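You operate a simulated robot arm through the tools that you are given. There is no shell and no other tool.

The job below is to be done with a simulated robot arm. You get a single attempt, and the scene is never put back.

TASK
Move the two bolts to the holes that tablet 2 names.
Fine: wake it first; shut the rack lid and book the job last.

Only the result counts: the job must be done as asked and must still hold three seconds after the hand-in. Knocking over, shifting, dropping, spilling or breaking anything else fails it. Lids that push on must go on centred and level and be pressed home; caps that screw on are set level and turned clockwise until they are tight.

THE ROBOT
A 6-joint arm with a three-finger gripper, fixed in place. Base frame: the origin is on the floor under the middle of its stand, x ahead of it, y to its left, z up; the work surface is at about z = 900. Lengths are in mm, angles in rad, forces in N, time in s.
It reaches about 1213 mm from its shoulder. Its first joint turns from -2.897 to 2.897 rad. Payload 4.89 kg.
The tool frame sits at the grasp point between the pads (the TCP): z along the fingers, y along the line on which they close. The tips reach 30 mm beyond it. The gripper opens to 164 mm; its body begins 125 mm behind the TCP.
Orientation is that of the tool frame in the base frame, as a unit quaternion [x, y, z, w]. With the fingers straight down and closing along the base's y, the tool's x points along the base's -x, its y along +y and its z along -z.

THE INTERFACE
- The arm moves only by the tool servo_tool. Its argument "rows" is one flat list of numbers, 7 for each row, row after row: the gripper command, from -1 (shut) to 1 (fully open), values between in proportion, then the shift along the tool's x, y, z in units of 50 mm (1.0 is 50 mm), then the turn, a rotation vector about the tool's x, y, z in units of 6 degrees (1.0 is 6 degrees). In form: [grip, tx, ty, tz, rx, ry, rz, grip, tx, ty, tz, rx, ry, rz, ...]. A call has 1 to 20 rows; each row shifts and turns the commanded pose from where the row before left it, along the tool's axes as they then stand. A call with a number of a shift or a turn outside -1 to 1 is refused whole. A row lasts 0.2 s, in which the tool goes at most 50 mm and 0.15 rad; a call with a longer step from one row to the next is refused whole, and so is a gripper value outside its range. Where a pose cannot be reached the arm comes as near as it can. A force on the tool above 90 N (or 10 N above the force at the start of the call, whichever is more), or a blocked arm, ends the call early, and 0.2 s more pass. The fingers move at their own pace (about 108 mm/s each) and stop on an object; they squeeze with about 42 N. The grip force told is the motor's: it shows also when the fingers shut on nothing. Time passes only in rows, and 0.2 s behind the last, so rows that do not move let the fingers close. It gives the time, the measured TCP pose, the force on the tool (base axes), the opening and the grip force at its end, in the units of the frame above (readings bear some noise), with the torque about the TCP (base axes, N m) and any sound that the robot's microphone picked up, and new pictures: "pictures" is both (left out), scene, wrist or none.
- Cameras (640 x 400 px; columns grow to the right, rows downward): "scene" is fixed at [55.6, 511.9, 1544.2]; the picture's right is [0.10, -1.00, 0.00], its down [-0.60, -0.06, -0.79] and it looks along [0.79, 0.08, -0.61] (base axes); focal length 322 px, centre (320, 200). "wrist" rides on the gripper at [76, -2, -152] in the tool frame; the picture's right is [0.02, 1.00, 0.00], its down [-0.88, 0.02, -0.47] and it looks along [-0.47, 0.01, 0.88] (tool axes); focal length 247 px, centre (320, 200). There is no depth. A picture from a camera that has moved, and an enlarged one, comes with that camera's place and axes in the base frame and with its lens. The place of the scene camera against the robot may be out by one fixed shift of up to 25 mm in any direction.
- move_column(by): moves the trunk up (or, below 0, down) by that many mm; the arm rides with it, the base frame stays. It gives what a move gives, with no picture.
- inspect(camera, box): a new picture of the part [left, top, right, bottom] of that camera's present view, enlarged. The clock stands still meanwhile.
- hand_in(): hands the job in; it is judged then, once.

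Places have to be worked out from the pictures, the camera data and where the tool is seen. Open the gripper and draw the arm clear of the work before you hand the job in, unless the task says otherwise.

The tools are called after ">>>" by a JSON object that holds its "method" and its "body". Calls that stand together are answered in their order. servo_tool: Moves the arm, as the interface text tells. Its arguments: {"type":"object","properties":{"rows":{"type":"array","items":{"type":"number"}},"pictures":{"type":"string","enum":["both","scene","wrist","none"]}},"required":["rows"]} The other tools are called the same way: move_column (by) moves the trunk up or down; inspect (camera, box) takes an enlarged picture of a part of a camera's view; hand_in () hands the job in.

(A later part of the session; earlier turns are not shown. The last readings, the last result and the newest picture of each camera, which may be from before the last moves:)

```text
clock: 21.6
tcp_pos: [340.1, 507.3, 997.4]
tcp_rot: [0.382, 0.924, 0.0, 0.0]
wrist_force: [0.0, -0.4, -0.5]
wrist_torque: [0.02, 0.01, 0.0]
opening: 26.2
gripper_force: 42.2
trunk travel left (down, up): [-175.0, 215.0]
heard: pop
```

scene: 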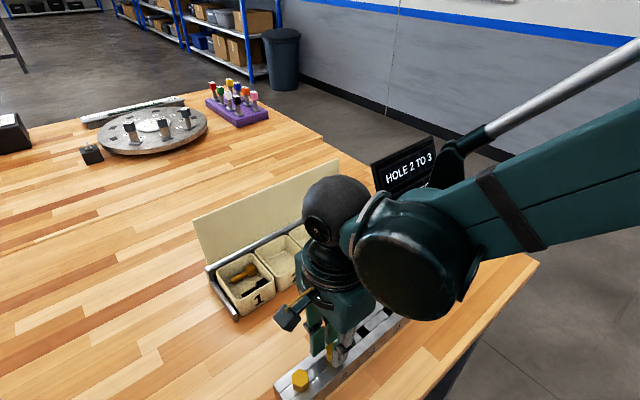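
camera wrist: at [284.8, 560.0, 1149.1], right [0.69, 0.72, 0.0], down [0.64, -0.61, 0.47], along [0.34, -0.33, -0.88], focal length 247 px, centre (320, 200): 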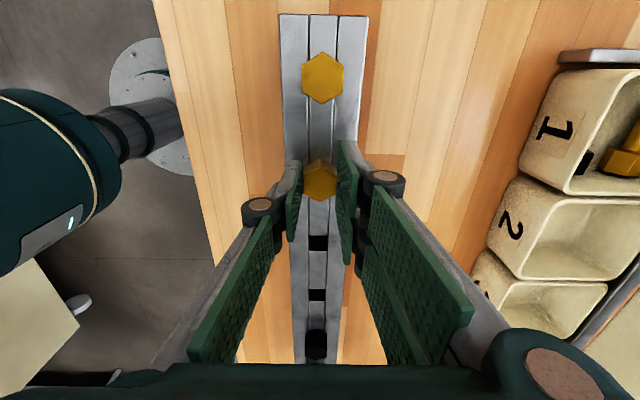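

A "pop" was heard and the side force vanished. I look at the scene and wrist views before doing anything else.

>>> {"method": "inspect", "body": {"camera": "wrist", "box": [250, 110, 390, 250]}}

>>> {"method": "inspect", "body": {"camera": "scene", "box": [260, 280, 420, 400]}}

>>> {"method": "inspect", "body": {"camera": "scene", "box": [0, 0, 640, 400]}}

>>> {"method": "inspect", "body": {"camera": "wrist", "box": [0, 0, 640, 400]}}

```text
2.86 times, centred on (320, 180) of wrist
camera zoom: at [284.5, 560.0, 1149.7], right [0.69, 0.72, 0.0], down [0.64, -0.61, 0.47], along [0.34, -0.33, -0.88], focal length 706 px, centre (320, 257)
```

zoom: 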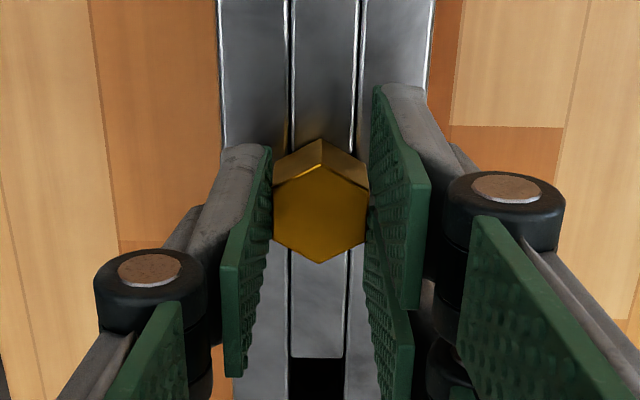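

```text
3.33 times, centred on (340, 340) of scene
camera zoom: at [55.6, 511.9, 1544.2], right [0.1, -1.0, 0.0], down [-0.6, -0.06, -0.79], along [0.79, 0.08, -0.61], focal length 1074 px, centre (253, -267)
```

zoom: 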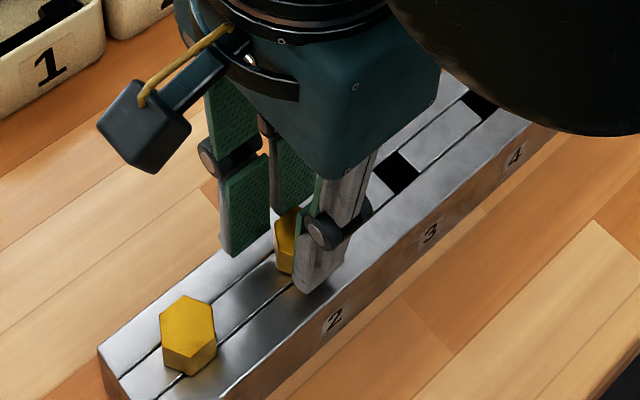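

```text
1.00 times, centred on (320, 200) of scene (not enlarged: the box is as wide or as high as the picture)
camera zoom: at [55.6, 511.9, 1544.2], right [0.1, -1.0, 0.0], down [-0.6, -0.06, -0.79], along [0.79, 0.08, -0.61], focal length 322 px, centre (320, 200)
```

zoom: 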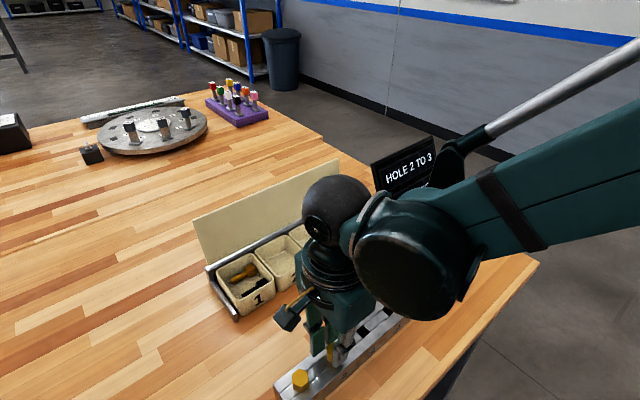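

```text
1.00 times, centred on (320, 200) of wrist (not enlarged: the box is as wide or as high as the picture)
camera zoom: at [284.5, 560.0, 1149.7], right [0.69, 0.72, 0.0], down [0.64, -0.61, 0.47], along [0.34, -0.33, -0.88], focal length 247 px, centre (320, 200)
```

zoom: 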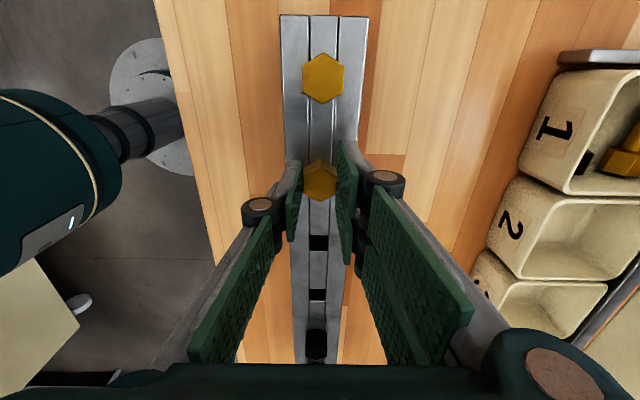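

Nothing looks displaced; presumably the bolt's snap hold in the hole let go. I lift it slowly and watch the force.

>>> {"method": "servo_tool", "body": {"rows": [-1, 0, 0, -0.1, 0, 0, 0, -1, 0, 0, -0.1, 0, 0, 0, -1, 0, 0, -0.1, 0, 0, 0], "pictures": "wrist"}}

>>> {"method": "inspect", "body": {"camera": "scene", "box": [260, 280, 420, 400]}}

```text
clock: 22.4
tcp_pos: [340.1, 507.9, 1011.7]
tcp_rot: [0.383, 0.924, 0.0, 0.001]
wrist_force: [-0.1, 0.1, -0.3]
wrist_torque: [-0.04, 0.02, 0.01]
opening: 26.1
gripper_force: 42.3
trunk travel left (down, up): [-175.0, 215.0]
camera wrist: at [284.6, 559.9, 1164.0], right [0.69, 0.72, 0.0], down [0.64, -0.61, 0.47], along [0.34, -0.33, -0.88], focal length 247 px, centre (320, 200)
```

wrist: 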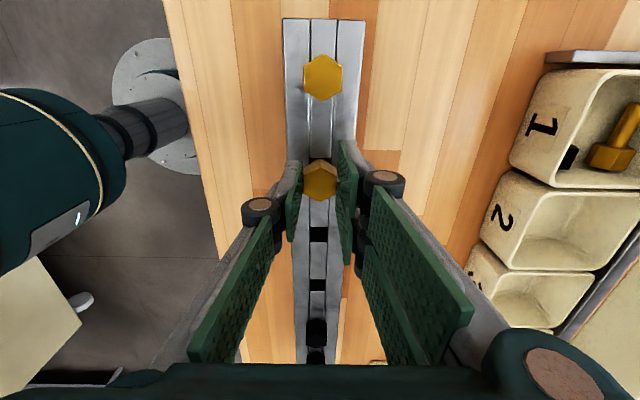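

```text
3.33 times, centred on (340, 340) of scene
camera zoom: at [55.6, 511.9, 1544.2], right [0.1, -1.0, 0.0], down [-0.6, -0.06, -0.79], along [0.79, 0.08, -0.61], focal length 1074 px, centre (253, -267)
```

zoom: 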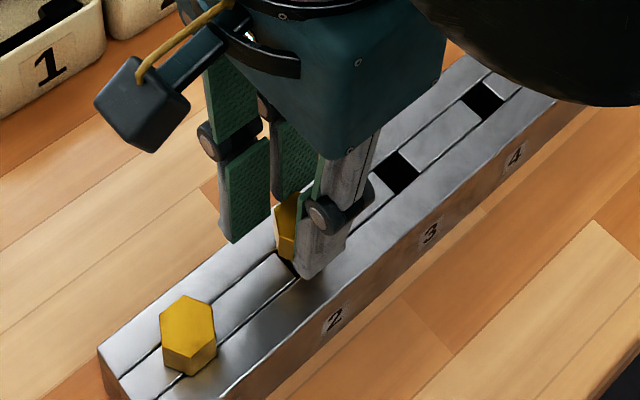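

The bolt rises freely. I lift another 60 mm so the shank is fully out, then check with the pictures.

>>> {"method": "servo_tool", "body": {"rows": [-1, 0, 0, -0.2, 0, 0, 0, -1, 0, 0, -0.2, 0, 0, 0, -1, 0, 0, -0.2, 0, 0, 0, -1, 0, 0, -0.2, 0, 0, 0, -1, 0, 0, -0.2, 0, 0, 0, -1, 0, 0, -0.2, 0, 0, 0, -1, 0, 0, 0, 0, 0, 0], "pictures": "wrist"}}

>>> {"method": "inspect", "body": {"camera": "scene", "box": [260, 250, 420, 400]}}

>>> {"method": "inspect", "body": {"camera": "wrist", "box": [240, 100, 400, 300]}}

```text
clock: 24.0
tcp_pos: [339.1, 507.6, 1071.8]
tcp_rot: [0.383, 0.924, 0.0, 0.0]
wrist_force: [0.5, 0.0, -1.3]
wrist_torque: [0.01, 0.03, 0.0]
opening: 26.1
gripper_force: 42.1
trunk travel left (down, up): [-175.0, 215.0]
camera wrist: at [283.9, 559.8, 1224.6], right [0.69, 0.72, 0.0], down [0.64, -0.61, 0.47], along [0.34, -0.33, -0.88], focal length 247 px, centre (320, 200)
```

wrist: 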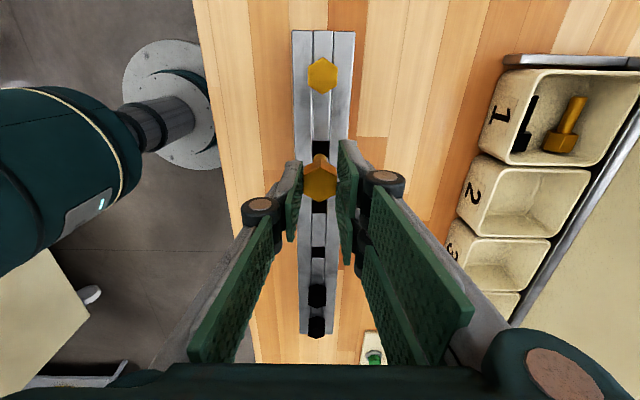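

```text
2.67 times, centred on (340, 325) of scene
camera zoom: at [55.6, 511.9, 1544.2], right [0.1, -1.0, 0.0], down [-0.6, -0.06, -0.79], along [0.79, 0.08, -0.61], focal length 859 px, centre (267, -133)
```

zoom: 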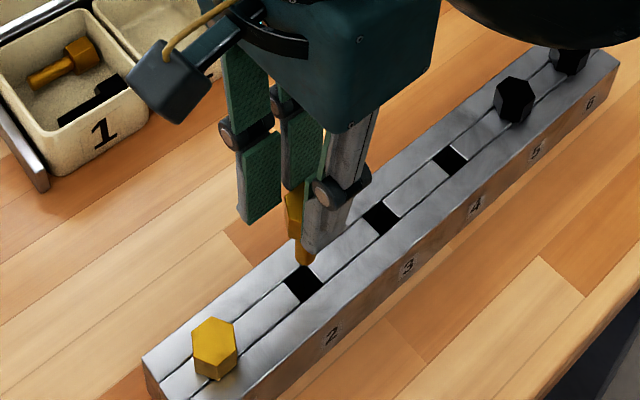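

```text
2.00 times, centred on (320, 200) of wrist
camera zoom: at [283.9, 559.8, 1224.6], right [0.69, 0.72, 0.0], down [0.64, -0.61, 0.47], along [0.34, -0.33, -0.88], focal length 494 px, centre (320, 200)
```

zoom: 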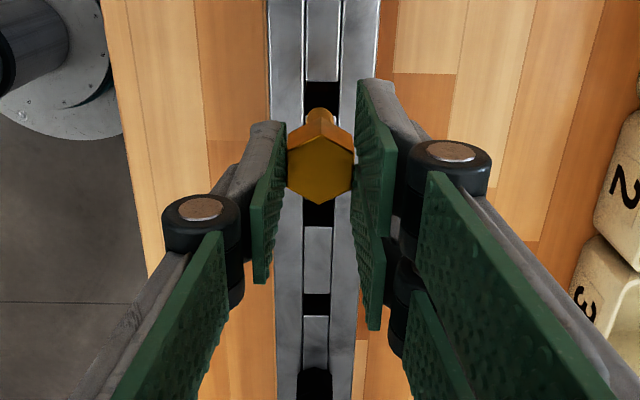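

The bolt is out, with a slim tapered shank showing. I move it exactly one pitch (70 mm) along the bar to above hole 3 and look.

>>> {"method": "servo_tool", "body": {"rows": [-1, -0.35, 0, 0, 0, 0, 0, -1, -0.35, 0, 0, 0, 0, 0, -1, -0.35, 0, 0, 0, 0, 0, -1, -0.35, 0, 0, 0, 0, 0, -1, 0, 0, 0, 0, 0, 0], "pictures": "wrist"}}

>>> {"method": "inspect", "body": {"camera": "scene", "box": [280, 240, 440, 380]}}

>>> {"method": "inspect", "body": {"camera": "wrist", "box": [270, 110, 370, 210]}}

```text
clock: 25.2
tcp_pos: [388.6, 457.2, 1071.8]
tcp_rot: [0.383, 0.924, 0.0, 0.0]
wrist_force: [-0.4, 0.2, -0.3]
wrist_torque: [0.03, 0.01, 0.02]
opening: 26.2
gripper_force: 42.2
trunk travel left (down, up): [-175.0, 215.0]
camera wrist: at [332.0, 510.7, 1225.0], right [0.69, 0.72, 0.0], down [0.64, -0.61, 0.47], along [0.34, -0.33, -0.88], focal length 247 px, centre (320, 200)
```

wrist: 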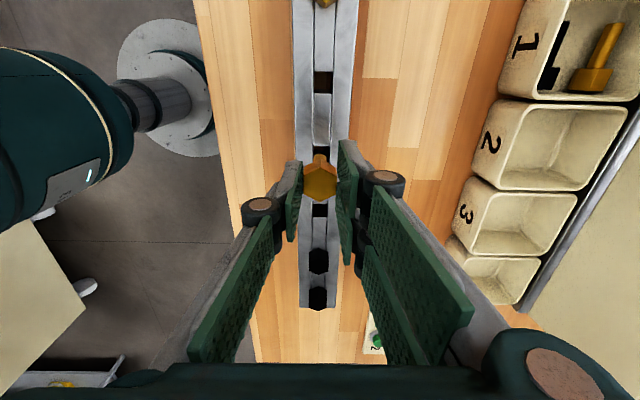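

```text
2.86 times, centred on (360, 310) of scene
camera zoom: at [55.6, 511.9, 1544.2], right [0.1, -1.0, 0.0], down [-0.6, -0.06, -0.79], along [0.79, 0.08, -0.61], focal length 920 px, centre (206, -114)
```

zoom: 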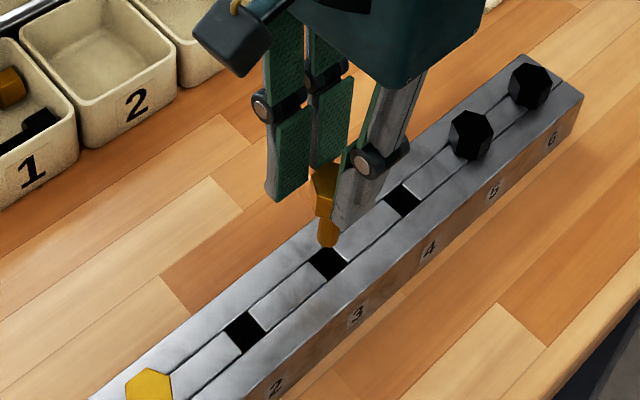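

```text
4.00 times, centred on (320, 160) of wrist
camera zoom: at [332.0, 510.7, 1225.0], right [0.69, 0.72, 0.0], down [0.64, -0.61, 0.47], along [0.34, -0.33, -0.88], focal length 988 px, centre (320, 360)
```

zoom: 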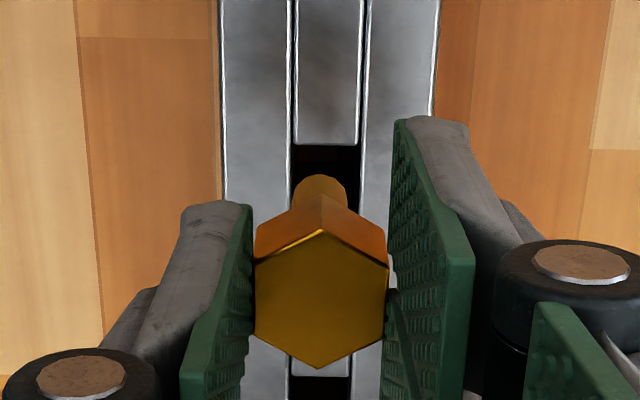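

The shank appears over hole 3. I check the alignment numerically with enlarged views of holes 2 and 4 on either side.

>>> {"method": "inspect", "body": {"camera": "wrist", "box": [280, 180, 360, 260]}}

>>> {"method": "inspect", "body": {"camera": "wrist", "box": [280, 50, 360, 130]}}

```text
5.00 times, centred on (320, 220) of wrist
camera zoom: at [332.0, 510.7, 1225.0], right [0.69, 0.72, 0.0], down [0.64, -0.61, 0.47], along [0.34, -0.33, -0.88], focal length 1235 px, centre (320, 100)
```

zoom: 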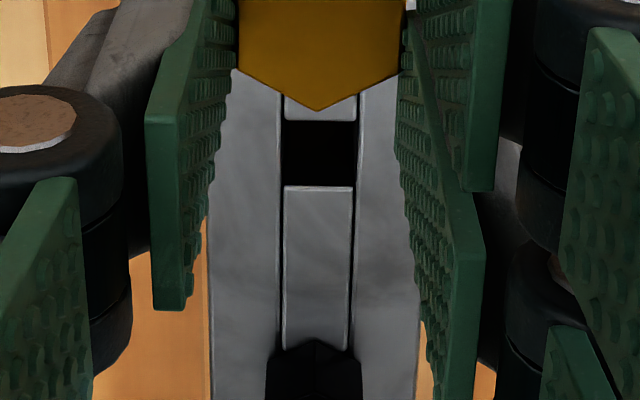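

```text
5.00 times, centred on (320, 90) of wrist
camera zoom: at [332.0, 510.7, 1225.0], right [0.69, 0.72, 0.0], down [0.64, -0.61, 0.47], along [0.34, -0.33, -0.88], focal length 1235 px, centre (320, 750)
```

zoom: 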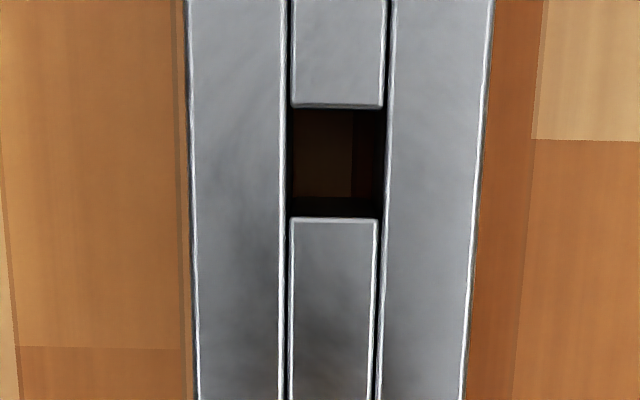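

Comparing hole rows before and after the move shows the pitch is nearer 76.5 mm: hole 3 is still about 6.5 mm further on and about 1 mm toward +y. I correct that and measure again.

>>> {"method": "servo_tool", "body": {"rows": [-1, -0.065, 0.008, 0, 0, 0, 0, -1, -0.065, 0.008, 0, 0, 0, 0, -1, 0, 0, 0, 0, 0, 0], "pictures": "wrist"}}

>>> {"method": "inspect", "body": {"camera": "wrist", "box": [280, 180, 360, 260]}}

>>> {"method": "inspect", "body": {"camera": "wrist", "box": [270, 110, 370, 210]}}

>>> {"method": "inspect", "body": {"camera": "scene", "box": [300, 250, 400, 350]}}

```text
clock: 26.0
tcp_pos: [394.3, 452.7, 1071.6]
tcp_rot: [0.381, 0.924, -0.001, -0.001]
wrist_force: [0.8, -0.7, -1.4]
wrist_torque: [-0.01, 0.04, -0.02]
opening: 26.1
gripper_force: 42.0
trunk travel left (down, up): [-175.0, 215.0]
camera wrist: at [338.2, 507.0, 1224.8], right [0.69, 0.72, 0.0], down [0.64, -0.61, 0.47], along [0.34, -0.33, -0.88], focal length 247 px, centre (320, 200)
```

wrist: 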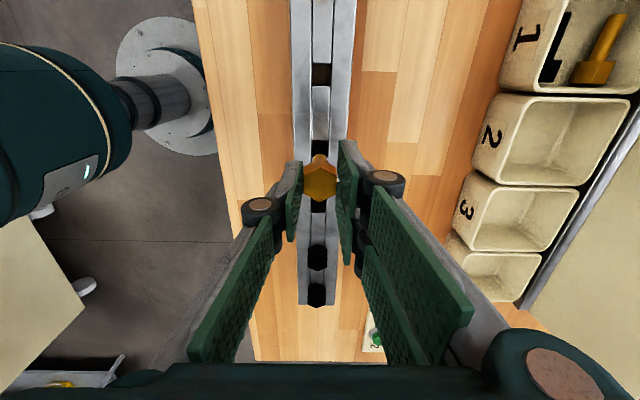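

```text
5.00 times, centred on (320, 220) of wrist
camera zoom: at [338.2, 507.0, 1224.8], right [0.69, 0.72, 0.0], down [0.64, -0.61, 0.47], along [0.34, -0.33, -0.88], focal length 1235 px, centre (320, 100)
```

zoom: 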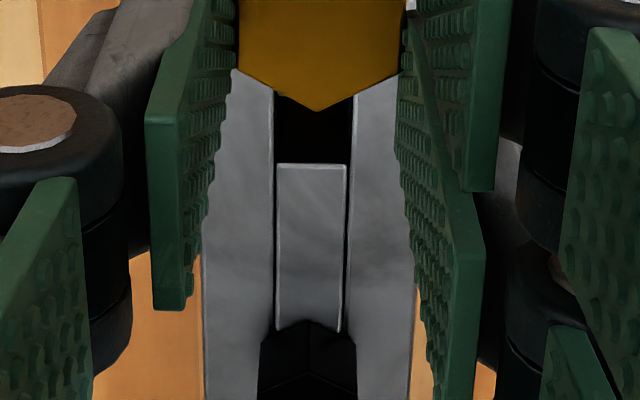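

```text
4.00 times, centred on (320, 160) of wrist
camera zoom: at [338.2, 507.0, 1224.8], right [0.69, 0.72, 0.0], down [0.64, -0.61, 0.47], along [0.34, -0.33, -0.88], focal length 988 px, centre (320, 360)
```

zoom: 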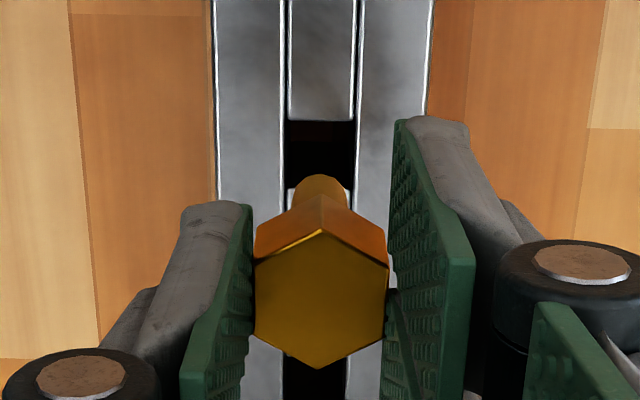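

```text
4.00 times, centred on (350, 300) of scene
camera zoom: at [55.6, 511.9, 1544.2], right [0.1, -1.0, 0.0], down [-0.6, -0.06, -0.79], along [0.79, 0.08, -0.61], focal length 1289 px, centre (200, -200)
```

zoom: 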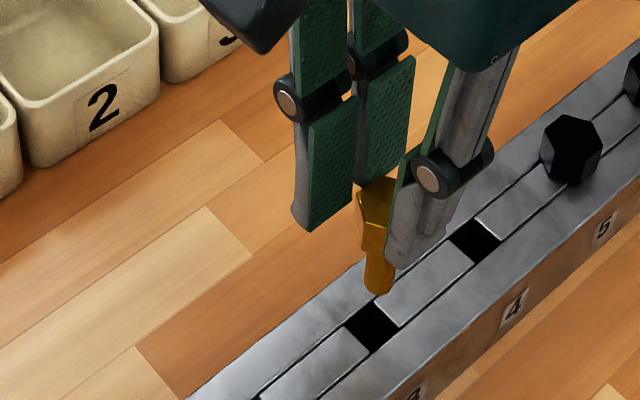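

The wrist view now matches the relation seen when the bolt left hole 2, but I want to cross-check the lateral alignment in the scene view at high zoom.

>>> {"method": "inspect", "body": {"camera": "scene", "box": [335, 270, 385, 320]}}

>>> {"method": "inspect", "body": {"camera": "wrist", "box": [300, 130, 345, 170]}}

>>> {"method": "inspect", "body": {"camera": "wrist", "box": [270, 0, 370, 110]}}

```text
8.00 times, centred on (360, 295) of scene
camera zoom: at [55.6, 511.9, 1544.2], right [0.1, -1.0, 0.0], down [-0.6, -0.06, -0.79], along [0.79, 0.08, -0.61], focal length 2577 px, centre (0, -560)
```

zoom: 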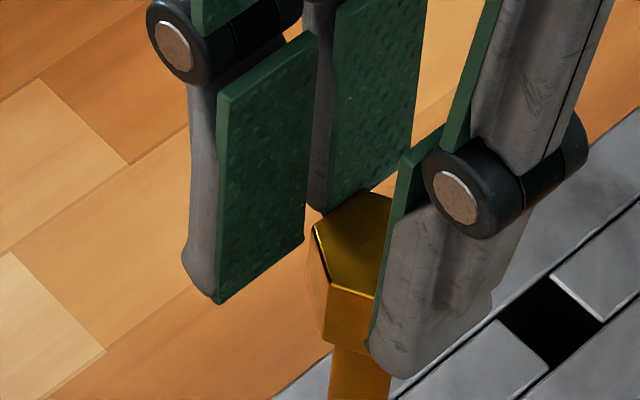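

```text
10.00 times, centred on (322, 150) of wrist
camera zoom: at [338.2, 507.0, 1224.8], right [0.69, 0.72, 0.0], down [0.64, -0.61, 0.47], along [0.34, -0.33, -0.88], focal length 2470 px, centre (295, 700)
```

zoom: 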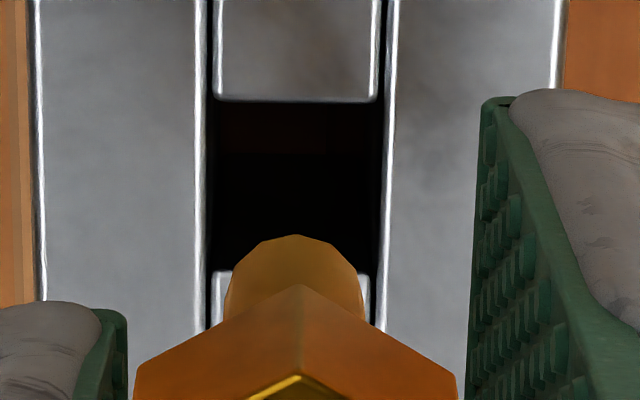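

```text
3.64 times, centred on (320, 55) of wrist
camera zoom: at [338.2, 507.0, 1224.8], right [0.69, 0.72, 0.0], down [0.64, -0.61, 0.47], along [0.34, -0.33, -0.88], focal length 898 px, centre (320, 727)
```

zoom: 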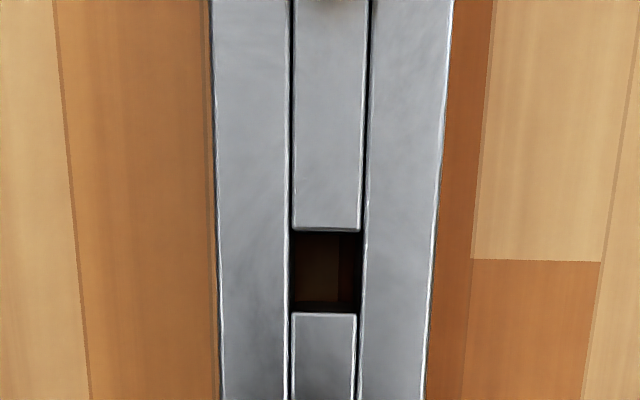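

Accounting for the drop, scene and wrist views agree: the shank axis is within about 1 mm of hole 3's centre, with some 3 mm clearance. I lower 45 mm so that the tip enters and check the force.

>>> {"method": "servo_tool", "body": {"rows": [-1, 0, 0, 0.2, 0, 0, 0, -1, 0, 0, 0.2, 0, 0, 0, -1, 0, 0, 0.2, 0, 0, 0, -1, 0, 0, 0.1, 0, 0, 0, -1, 0, 0, 0.1, 0, 0, 0, -1, 0, 0, 0.1, 0, 0, 0], "pictures": "wrist"}}

>>> {"method": "inspect", "body": {"camera": "scene", "box": [300, 250, 400, 350]}}

>>> {"method": "inspect", "body": {"camera": "wrist", "box": [270, 110, 370, 210]}}

```text
clock: 27.4
tcp_pos: [393.9, 453.0, 1027.7]
tcp_rot: [0.383, 0.924, 0.0, 0.0]
wrist_force: [0.0, 0.3, -0.9]
wrist_torque: [0.01, -0.02, 0.01]
opening: 26.1
gripper_force: 41.9
trunk travel left (down, up): [-175.0, 215.0]
camera wrist: at [338.7, 505.9, 1180.7], right [0.69, 0.72, 0.0], down [0.64, -0.61, 0.47], along [0.34, -0.33, -0.88], focal length 247 px, centre (320, 200)
```

wrist: 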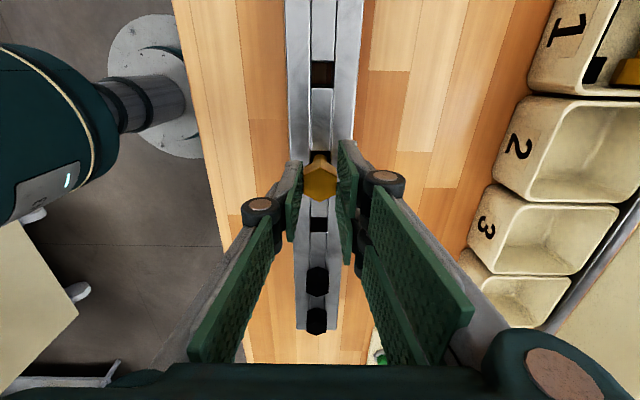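

```text
4.00 times, centred on (350, 300) of scene
camera zoom: at [55.6, 511.9, 1544.2], right [0.1, -1.0, 0.0], down [-0.6, -0.06, -0.79], along [0.79, 0.08, -0.61], focal length 1289 px, centre (200, -200)
```

zoom: 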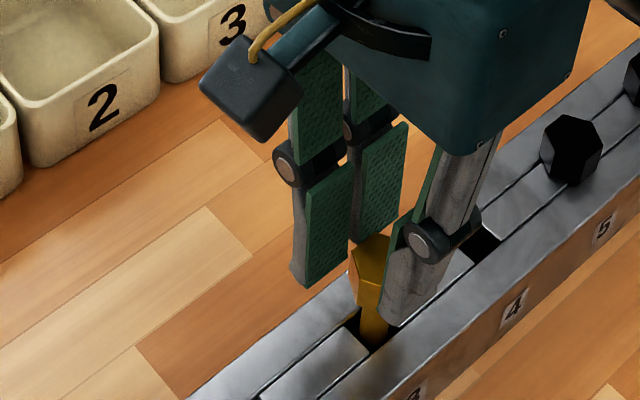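

```text
4.00 times, centred on (320, 160) of wrist
camera zoom: at [338.7, 505.9, 1180.7], right [0.69, 0.72, 0.0], down [0.64, -0.61, 0.47], along [0.34, -0.33, -0.88], focal length 988 px, centre (320, 360)
```

zoom: 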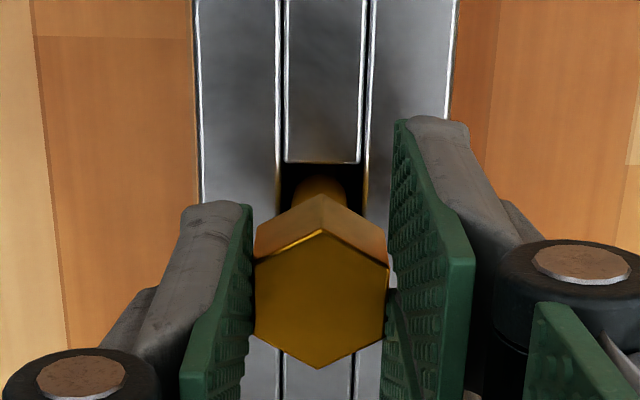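

The shank tip is inside hole 3 with no contact force. I continue down in small steps toward the seated height of about 996.

>>> {"method": "servo_tool", "body": {"rows": [-1, 0, 0, 0.1, 0, 0, 0, -1, 0, 0, 0.1, 0, 0, 0, -1, 0, 0, 0.1, 0, 0, 0, -1, 0, 0, 0.1, 0, 0, 0, -1, 0, 0, 0.1, 0, 0, 0], "pictures": "wrist"}}

>>> {"method": "inspect", "body": {"camera": "scene", "box": [300, 250, 400, 350]}}

>>> {"method": "inspect", "body": {"camera": "wrist", "box": [270, 110, 370, 210]}}

```text
clock: 28.6
tcp_pos: [394.3, 453.9, 1002.2]
tcp_rot: [0.382, 0.924, -0.001, 0.0]
wrist_force: [-1.1, -0.2, -1.4]
wrist_torque: [0.02, -0.01, 0.0]
opening: 26.0
gripper_force: 42.4
trunk travel left (down, up): [-175.0, 215.0]
camera wrist: at [339.3, 506.3, 1155.7], right [0.69, 0.72, 0.0], down [0.64, -0.61, 0.47], along [0.34, -0.33, -0.88], focal length 247 px, centre (320, 200)
```

wrist: 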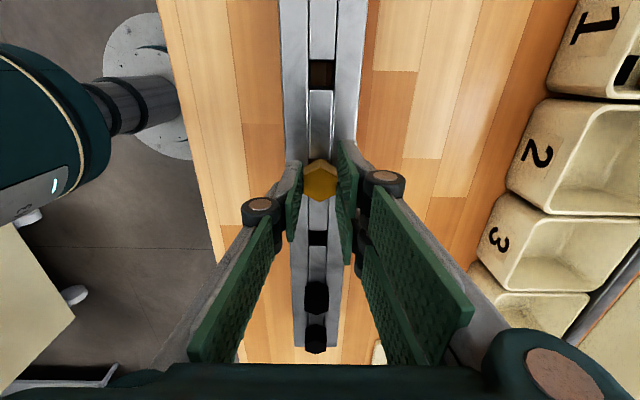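

```text
4.00 times, centred on (350, 300) of scene
camera zoom: at [55.6, 511.9, 1544.2], right [0.1, -1.0, 0.0], down [-0.6, -0.06, -0.79], along [0.79, 0.08, -0.61], focal length 1289 px, centre (200, -200)
```

zoom: 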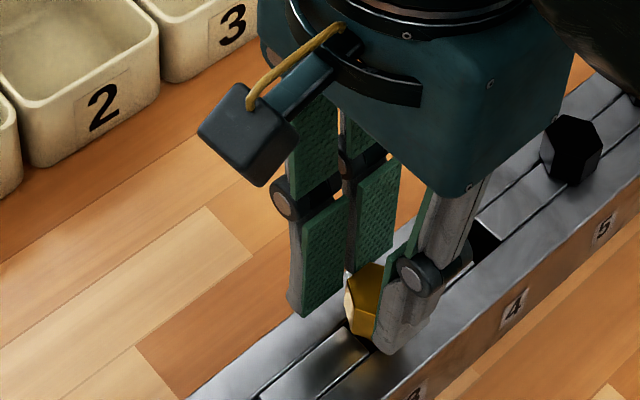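

```text
4.00 times, centred on (320, 160) of wrist
camera zoom: at [339.3, 506.3, 1155.7], right [0.69, 0.72, 0.0], down [0.64, -0.61, 0.47], along [0.34, -0.33, -0.88], focal length 988 px, centre (320, 360)
```

zoom: 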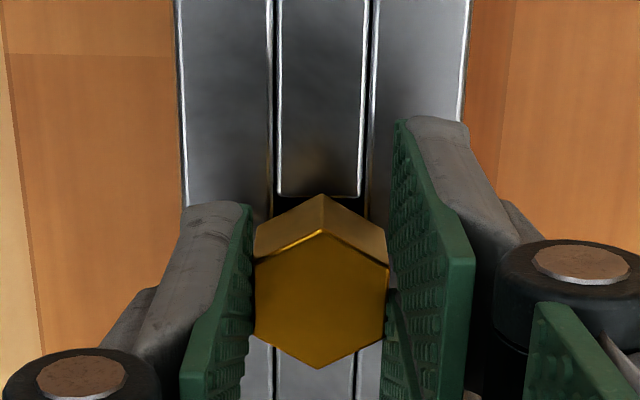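

The head is about 5 mm above the bar. I lower in 1 mm steps until it seats.

>>> {"method": "servo_tool", "body": {"rows": [-1, 0, 0, 0.02, 0, 0, 0, -1, 0, 0, 0.02, 0, 0, 0, -1, 0, 0, 0.02, 0, 0, 0, -1, 0, 0, 0.02, 0, 0, 0, -1, 0, 0, 0.02, 0, 0, 0], "pictures": "wrist"}}

>>> {"method": "inspect", "body": {"camera": "scene", "box": [300, 250, 400, 350]}}

>>> {"method": "inspect", "body": {"camera": "wrist", "box": [270, 110, 370, 210]}}

```text
clock: 29.8
tcp_pos: [395.2, 453.0, 999.5]
tcp_rot: [0.383, 0.924, 0.001, 0.0]
wrist_force: [9.7, 7.2, 37.6]
wrist_torque: [0.02, -0.47, 0.13]
opening: 26.5
gripper_force: 41.6
trunk travel left (down, up): [-175.0, 215.0]
camera wrist: at [339.0, 506.0, 1151.0], right [0.69, 0.72, 0.0], down [0.64, -0.61, 0.47], along [0.34, -0.33, -0.88], focal length 247 px, centre (320, 200)
```

wrist: 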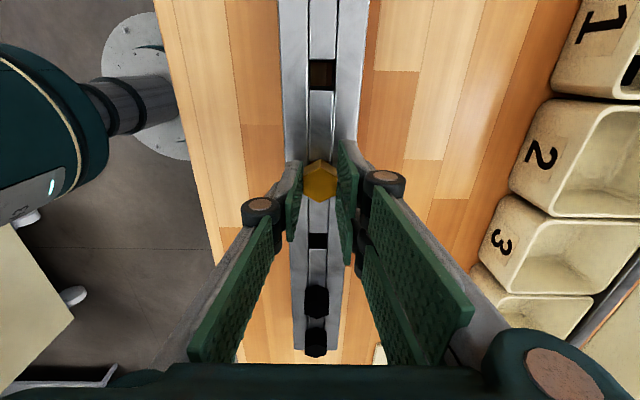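

```text
4.00 times, centred on (350, 300) of scene
camera zoom: at [55.6, 511.9, 1544.2], right [0.1, -1.0, 0.0], down [-0.6, -0.06, -0.79], along [0.79, 0.08, -0.61], focal length 1289 px, centre (200, -200)
```

zoom: 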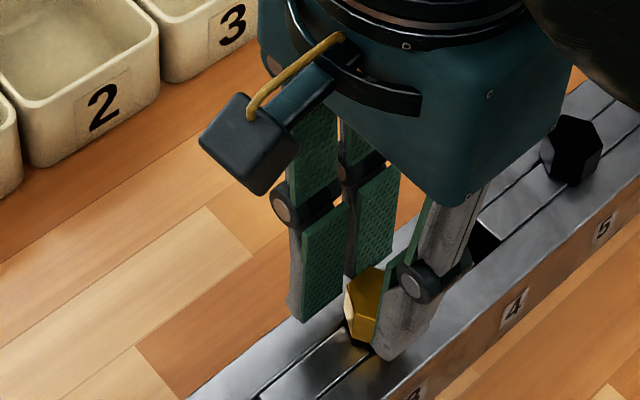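

```text
4.00 times, centred on (320, 160) of wrist
camera zoom: at [339.0, 506.0, 1151.0], right [0.69, 0.72, 0.0], down [0.64, -0.61, 0.47], along [0.34, -0.33, -0.88], focal length 988 px, centre (320, 360)
```

zoom: 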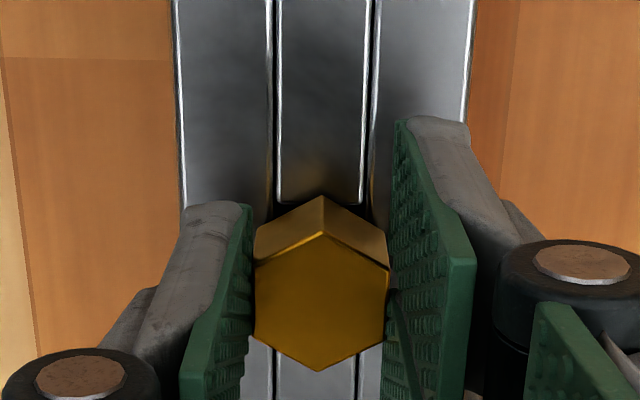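

Contact at about 998.5 with 37 N upward and again some 12 N along +y, so it is nearly seated but slightly off in y. I shift 0.6 mm toward +y as before and see whether it settles.

>>> {"method": "servo_tool", "body": {"rows": [-1, 0, 0.012, 0, 0, 0, 0, -1, 0, 0, 0, 0, 0, 0], "pictures": "none"}}

```text
clock: 30.4
tcp_pos: [396.0, 453.0, 996.9]
tcp_rot: [0.382, 0.924, 0.0, -0.001]
wrist_force: [2.6, 10.7, 37.9]
wrist_torque: [0.17, -0.26, 0.14]
opening: 26.2
gripper_force: 41.4
trunk travel left (down, up): [-175.0, 215.0]
```

Still 38 N, now with small side forces toward +x and +y. I ease 1 mm toward +x and 0.5 mm toward +y and read again.

>>> {"method": "servo_tool", "body": {"rows": [-1, 0.02, 0.01, 0, 0, 0, 0, -1, 0, 0, 0, 0, 0, 0], "pictures": "wrist"}}

>>> {"method": "inspect", "body": {"camera": "wrist", "box": [270, 110, 370, 210]}}

>>> {"method": "inspect", "body": {"camera": "scene", "box": [330, 280, 390, 350]}}

```text
clock: 31.0
tcp_pos: [395.6, 453.9, 997.6]
tcp_rot: [0.384, 0.924, 0.0, 0.0]
wrist_force: [14.3, 1.5, 36.3]
wrist_torque: [-0.14, -0.68, 0.1]
opening: 26.3
gripper_force: 41.2
trunk travel left (down, up): [-175.0, 215.0]
camera wrist: at [339.1, 506.2, 1150.0], right [0.69, 0.72, 0.0], down [0.64, -0.61, 0.47], along [0.34, -0.33, -0.88], focal length 247 px, centre (320, 200)
```

wrist: 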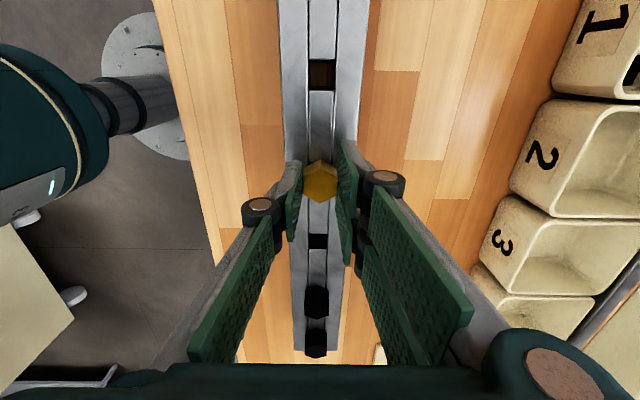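

```text
4.00 times, centred on (320, 160) of wrist
camera zoom: at [339.1, 506.2, 1150.0], right [0.69, 0.72, 0.0], down [0.64, -0.61, 0.47], along [0.34, -0.33, -0.88], focal length 988 px, centre (320, 360)
```

zoom: 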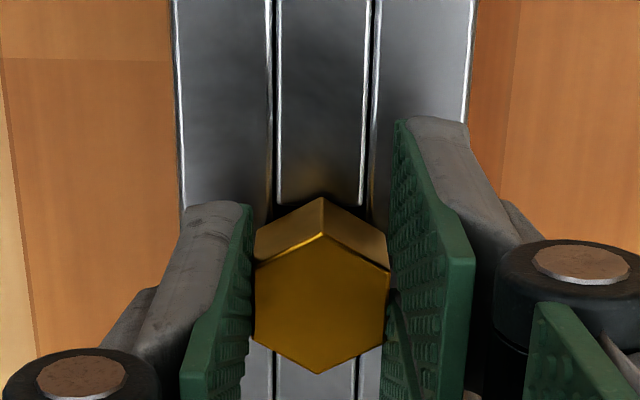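

```text
5.71 times, centred on (360, 315) of scene
camera zoom: at [55.6, 511.9, 1544.2], right [0.1, -1.0, 0.0], down [-0.6, -0.06, -0.79], along [0.79, 0.08, -0.61], focal length 1841 px, centre (91, -457)
```

zoom: 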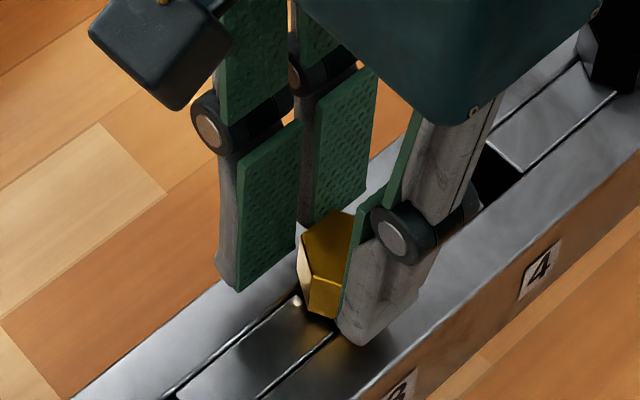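

Side force now points to -x, so the x zero lies between; the bolt stands about 3 mm higher than it sat in hole 2. I recentre by 0.5 mm and press 1.5 mm further, listening for a click.

>>> {"method": "servo_tool", "body": {"rows": [-1, -0.011, 0, 0, 0, 0, 0, -1, 0, 0, 0.015, 0, 0, 0, -1, 0, 0, 0.015, 0, 0, 0, -1, 0, 0, 0, 0, 0, 0], "pictures": "wrist"}}

>>> {"method": "inspect", "body": {"camera": "wrist", "box": [270, 110, 370, 210]}}

```text
clock: 32.0
tcp_pos: [395.6, 453.6, 995.6]
tcp_rot: [0.382, 0.924, 0.0, 0.0]
wrist_force: [-4.0, -4.9, 35.4]
wrist_torque: [-0.28, 0.01, -0.06]
opening: 26.2
gripper_force: 42.1
trunk travel left (down, up): [-175.0, 215.0]
camera wrist: at [339.1, 506.3, 1148.5], right [0.69, 0.72, 0.0], down [0.64, -0.61, 0.47], along [0.34, -0.33, -0.88], focal length 247 px, centre (320, 200)
```

wrist: 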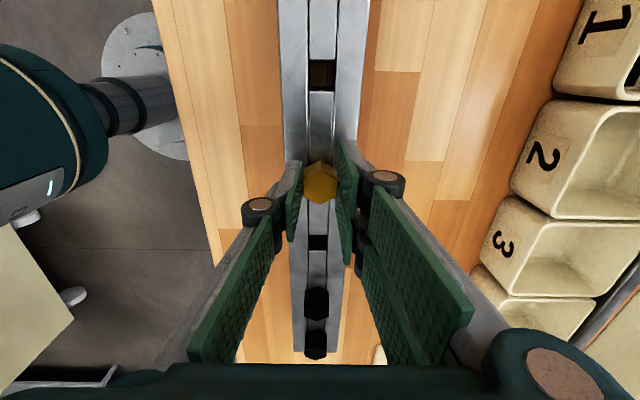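

```text
4.00 times, centred on (320, 160) of wrist
camera zoom: at [339.1, 506.3, 1148.5], right [0.69, 0.72, 0.0], down [0.64, -0.61, 0.47], along [0.34, -0.33, -0.88], focal length 988 px, centre (320, 360)
```

zoom: 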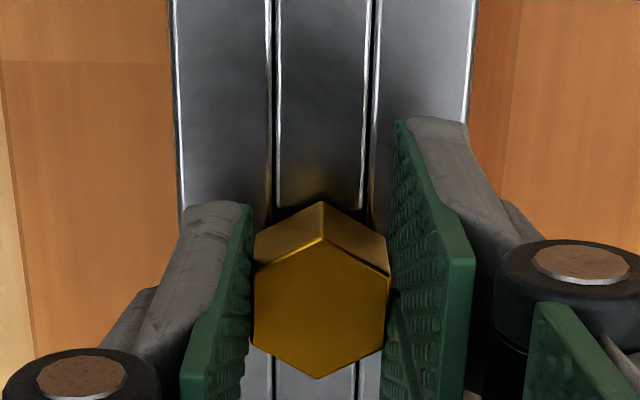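

The bolt no longer goes down; the pads slip on the head at about 35 N, so it has bottomed. I release, rise straight up and compare its seating with bolt 1.

>>> {"method": "servo_tool", "body": {"rows": [-0.4, 0, 0, -0.03, 0, 0, 0, -0.3, 0, 0, 0, 0, 0, 0, -0.2, 0, 0, 0, 0, 0, 0, -0.2, 0, 0, -0.4, 0, 0, 0, -0.2, 0, 0, -0.6, 0, 0, 0, -0.2, 0, 0, -0.8, 0, 0, 0, -0.2, 0, 0, -0.8, 0, 0, 0, -0.2, 0, 0, 0, 0, 0, 0], "pictures": "both"}}

>>> {"method": "inspect", "body": {"camera": "scene", "box": [280, 270, 400, 390]}}

>>> {"method": "inspect", "body": {"camera": "wrist", "box": [270, 60, 370, 210]}}

```text
clock: 33.8
tcp_pos: [397.2, 455.9, 1126.2]
tcp_rot: [0.382, 0.924, 0.001, 0.0]
wrist_force: [0.6, 0.2, -0.6]
wrist_torque: [0.07, -0.1, 0.02]
opening: 65.8
gripper_force: 0.0
trunk travel left (down, up): [-175.0, 215.0]
camera wrist: at [342.3, 508.1, 1278.2], right [0.69, 0.72, 0.0], down [0.64, -0.61, 0.47], along [0.34, -0.33, -0.88], focal length 247 px, centre (320, 200)
```

scene: 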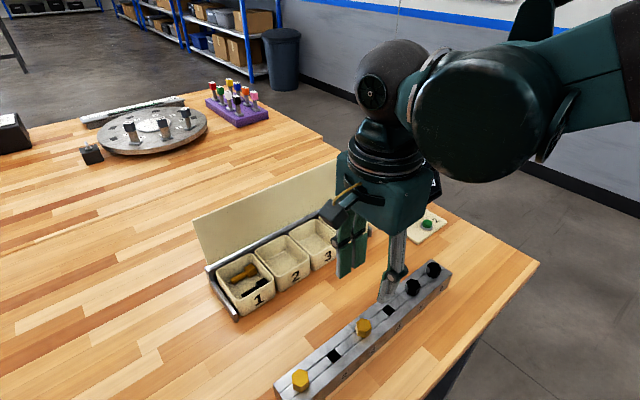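
wrist: 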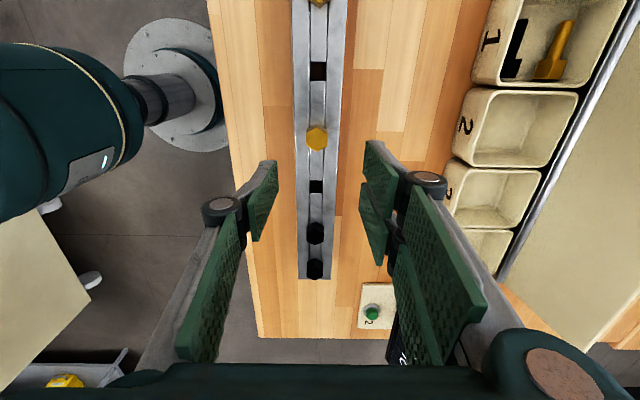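

```text
3.33 times, centred on (340, 330) of scene
camera zoom: at [55.6, 511.9, 1544.2], right [0.1, -1.0, 0.0], down [-0.6, -0.06, -0.79], along [0.79, 0.08, -0.61], focal length 1074 px, centre (253, -233)
```

zoom: 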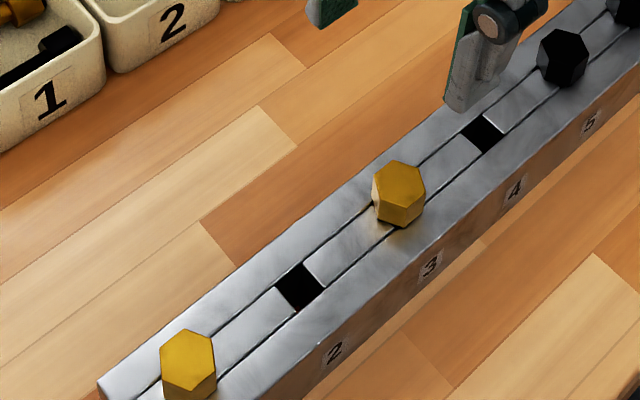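

```text
2.67 times, centred on (320, 135) of wrist
camera zoom: at [342.3, 508.1, 1278.2], right [0.69, 0.72, 0.0], down [0.64, -0.61, 0.47], along [0.34, -0.33, -0.88], focal length 659 px, centre (320, 373)
```

zoom: 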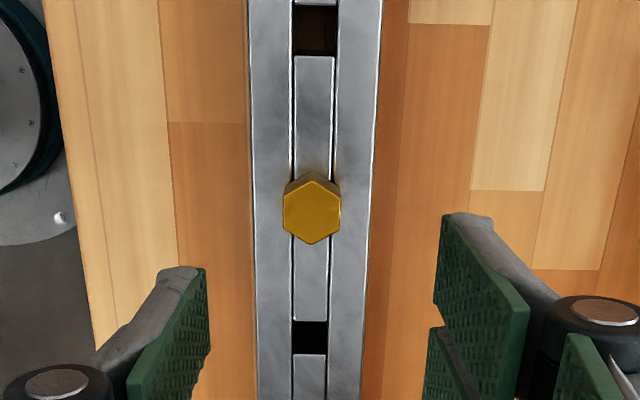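

The bolt now stands in hole 3. I zoom in hard to compare its seating height with bolts 1 and 5.

>>> {"method": "inspect", "body": {"camera": "scene", "box": [345, 310, 385, 345]}}

>>> {"method": "inspect", "body": {"camera": "scene", "box": [280, 360, 320, 395]}}

>>> {"method": "inspect", "body": {"camera": "wrist", "box": [295, 115, 340, 160]}}

>>> {"method": "inspect", "body": {"camera": "scene", "box": [390, 255, 455, 305]}}

```text
11.43 times, centred on (365, 328) of scene
camera zoom: at [55.6, 511.9, 1544.2], right [0.1, -1.0, 0.0], down [-0.6, -0.06, -0.79], along [0.79, 0.08, -0.61], focal length 3682 px, centre (-194, -1257)
```

zoom: 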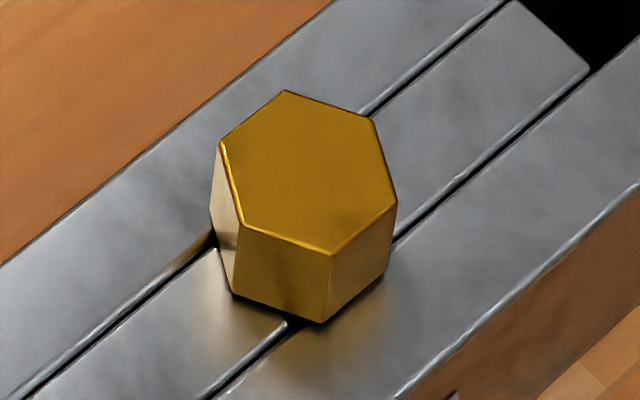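

```text
11.43 times, centred on (300, 378) of scene
camera zoom: at [55.6, 511.9, 1544.2], right [0.1, -1.0, 0.0], down [-0.6, -0.06, -0.79], along [0.79, 0.08, -0.61], focal length 3682 px, centre (549, -1829)
```

zoom: 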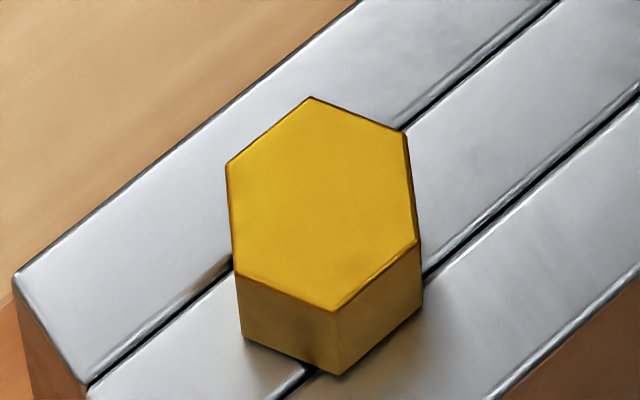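

```text
8.89 times, centred on (318, 138) of wrist
camera zoom: at [342.3, 508.1, 1278.2], right [0.69, 0.72, 0.0], down [0.64, -0.61, 0.47], along [0.34, -0.33, -0.88], focal length 2195 px, centre (342, 756)
```

zoom: 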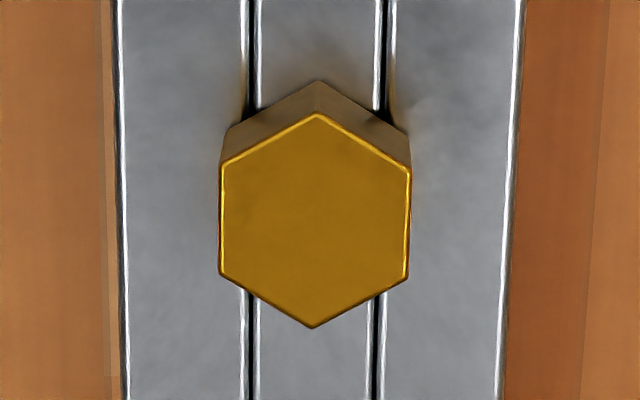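

```text
8.00 times, centred on (422, 280) of scene
camera zoom: at [55.6, 511.9, 1544.2], right [0.1, -1.0, 0.0], down [-0.6, -0.06, -0.79], along [0.79, 0.08, -0.61], focal length 2577 px, centre (-500, -440)
```

zoom: 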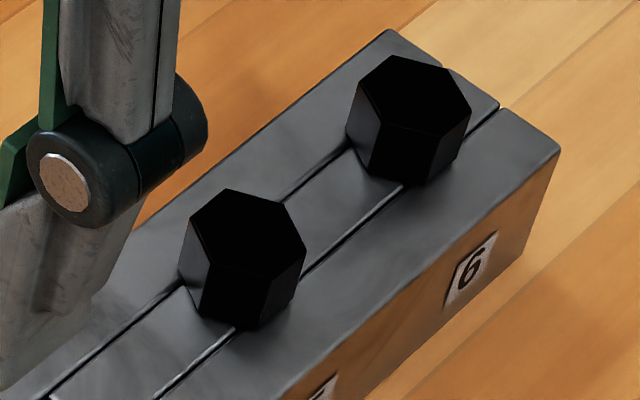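

Bolt 3's head sits flush like the others. Now the black bolt in hole 5: it lies two pitches (~150 mm) further along tool -x and the bar line is about 4 mm toward -y, so I move there and hover to measure.

>>> {"method": "servo_tool", "body": {"rows": [0, -0.753, -0.0215, 0.405, 0, 0, 0, 0, -0.753, -0.0215, 0.405, 0, 0, 0, 0, -0.753, -0.0215, 0.405, 0, 0, 0, 0, -0.753, -0.0215, 0.405, 0, 0, 0, 0, 0, 0, 0, 0, 0, 0, 0, 0, 0, 0, 0, 0, 0], "pictures": "both"}}

>>> {"method": "inspect", "body": {"camera": "wrist", "box": [290, 130, 354, 180]}}

>>> {"method": "inspect", "body": {"camera": "wrist", "box": [270, 20, 370, 140]}}

```text
clock: 35.2
tcp_pos: [501.2, 344.5, 1042.7]
tcp_rot: [0.382, 0.924, 0.0, 0.0]
wrist_force: [0.4, -0.4, 0.2]
wrist_torque: [0.01, 0.05, -0.02]
opening: 82.0
gripper_force: 0.1
trunk travel left (down, up): [-175.0, 215.0]
camera wrist: at [445.9, 396.8, 1196.0], right [0.69, 0.72, 0.0], down [0.64, -0.61, 0.47], along [0.34, -0.33, -0.88], focal length 247 px, centre (320, 200)
```

scene: 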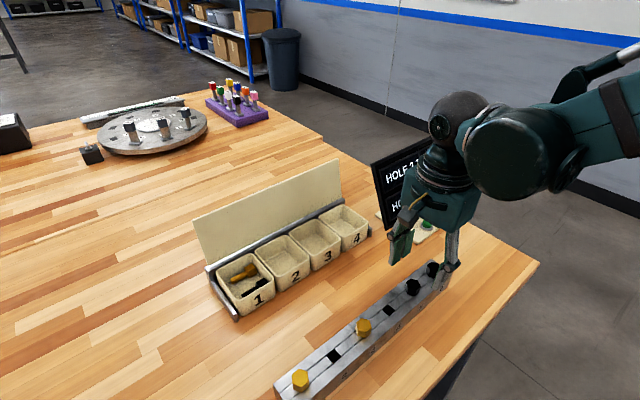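
wrist: 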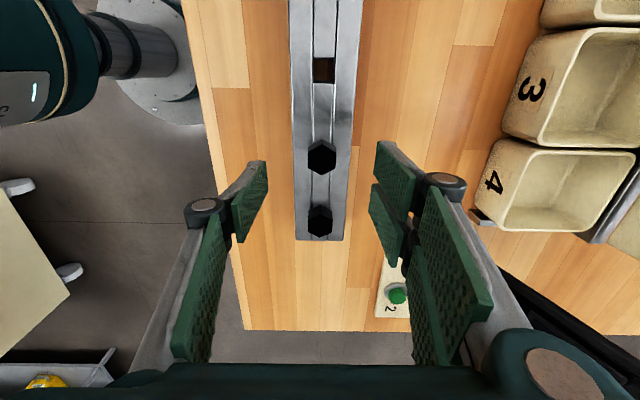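

```text
8.00 times, centred on (322, 155) of wrist
camera zoom: at [445.9, 396.8, 1196.0], right [0.69, 0.72, 0.0], down [0.64, -0.61, 0.47], along [0.34, -0.33, -0.88], focal length 1976 px, centre (304, 560)
```

zoom: 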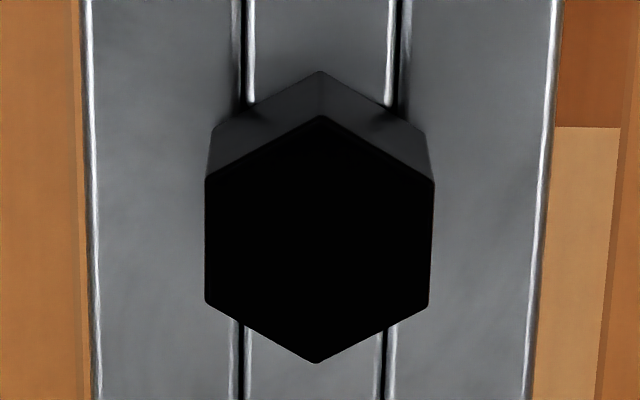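

```text
3.33 times, centred on (320, 80) of wrist
camera zoom: at [445.9, 396.8, 1196.0], right [0.69, 0.72, 0.0], down [0.64, -0.61, 0.47], along [0.34, -0.33, -0.88], focal length 823 px, centre (320, 600)
```

zoom: 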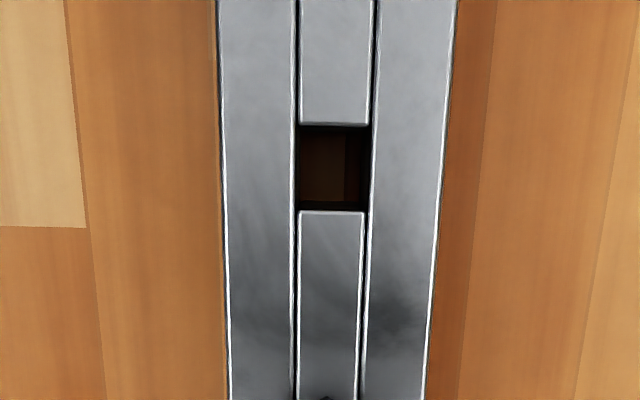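

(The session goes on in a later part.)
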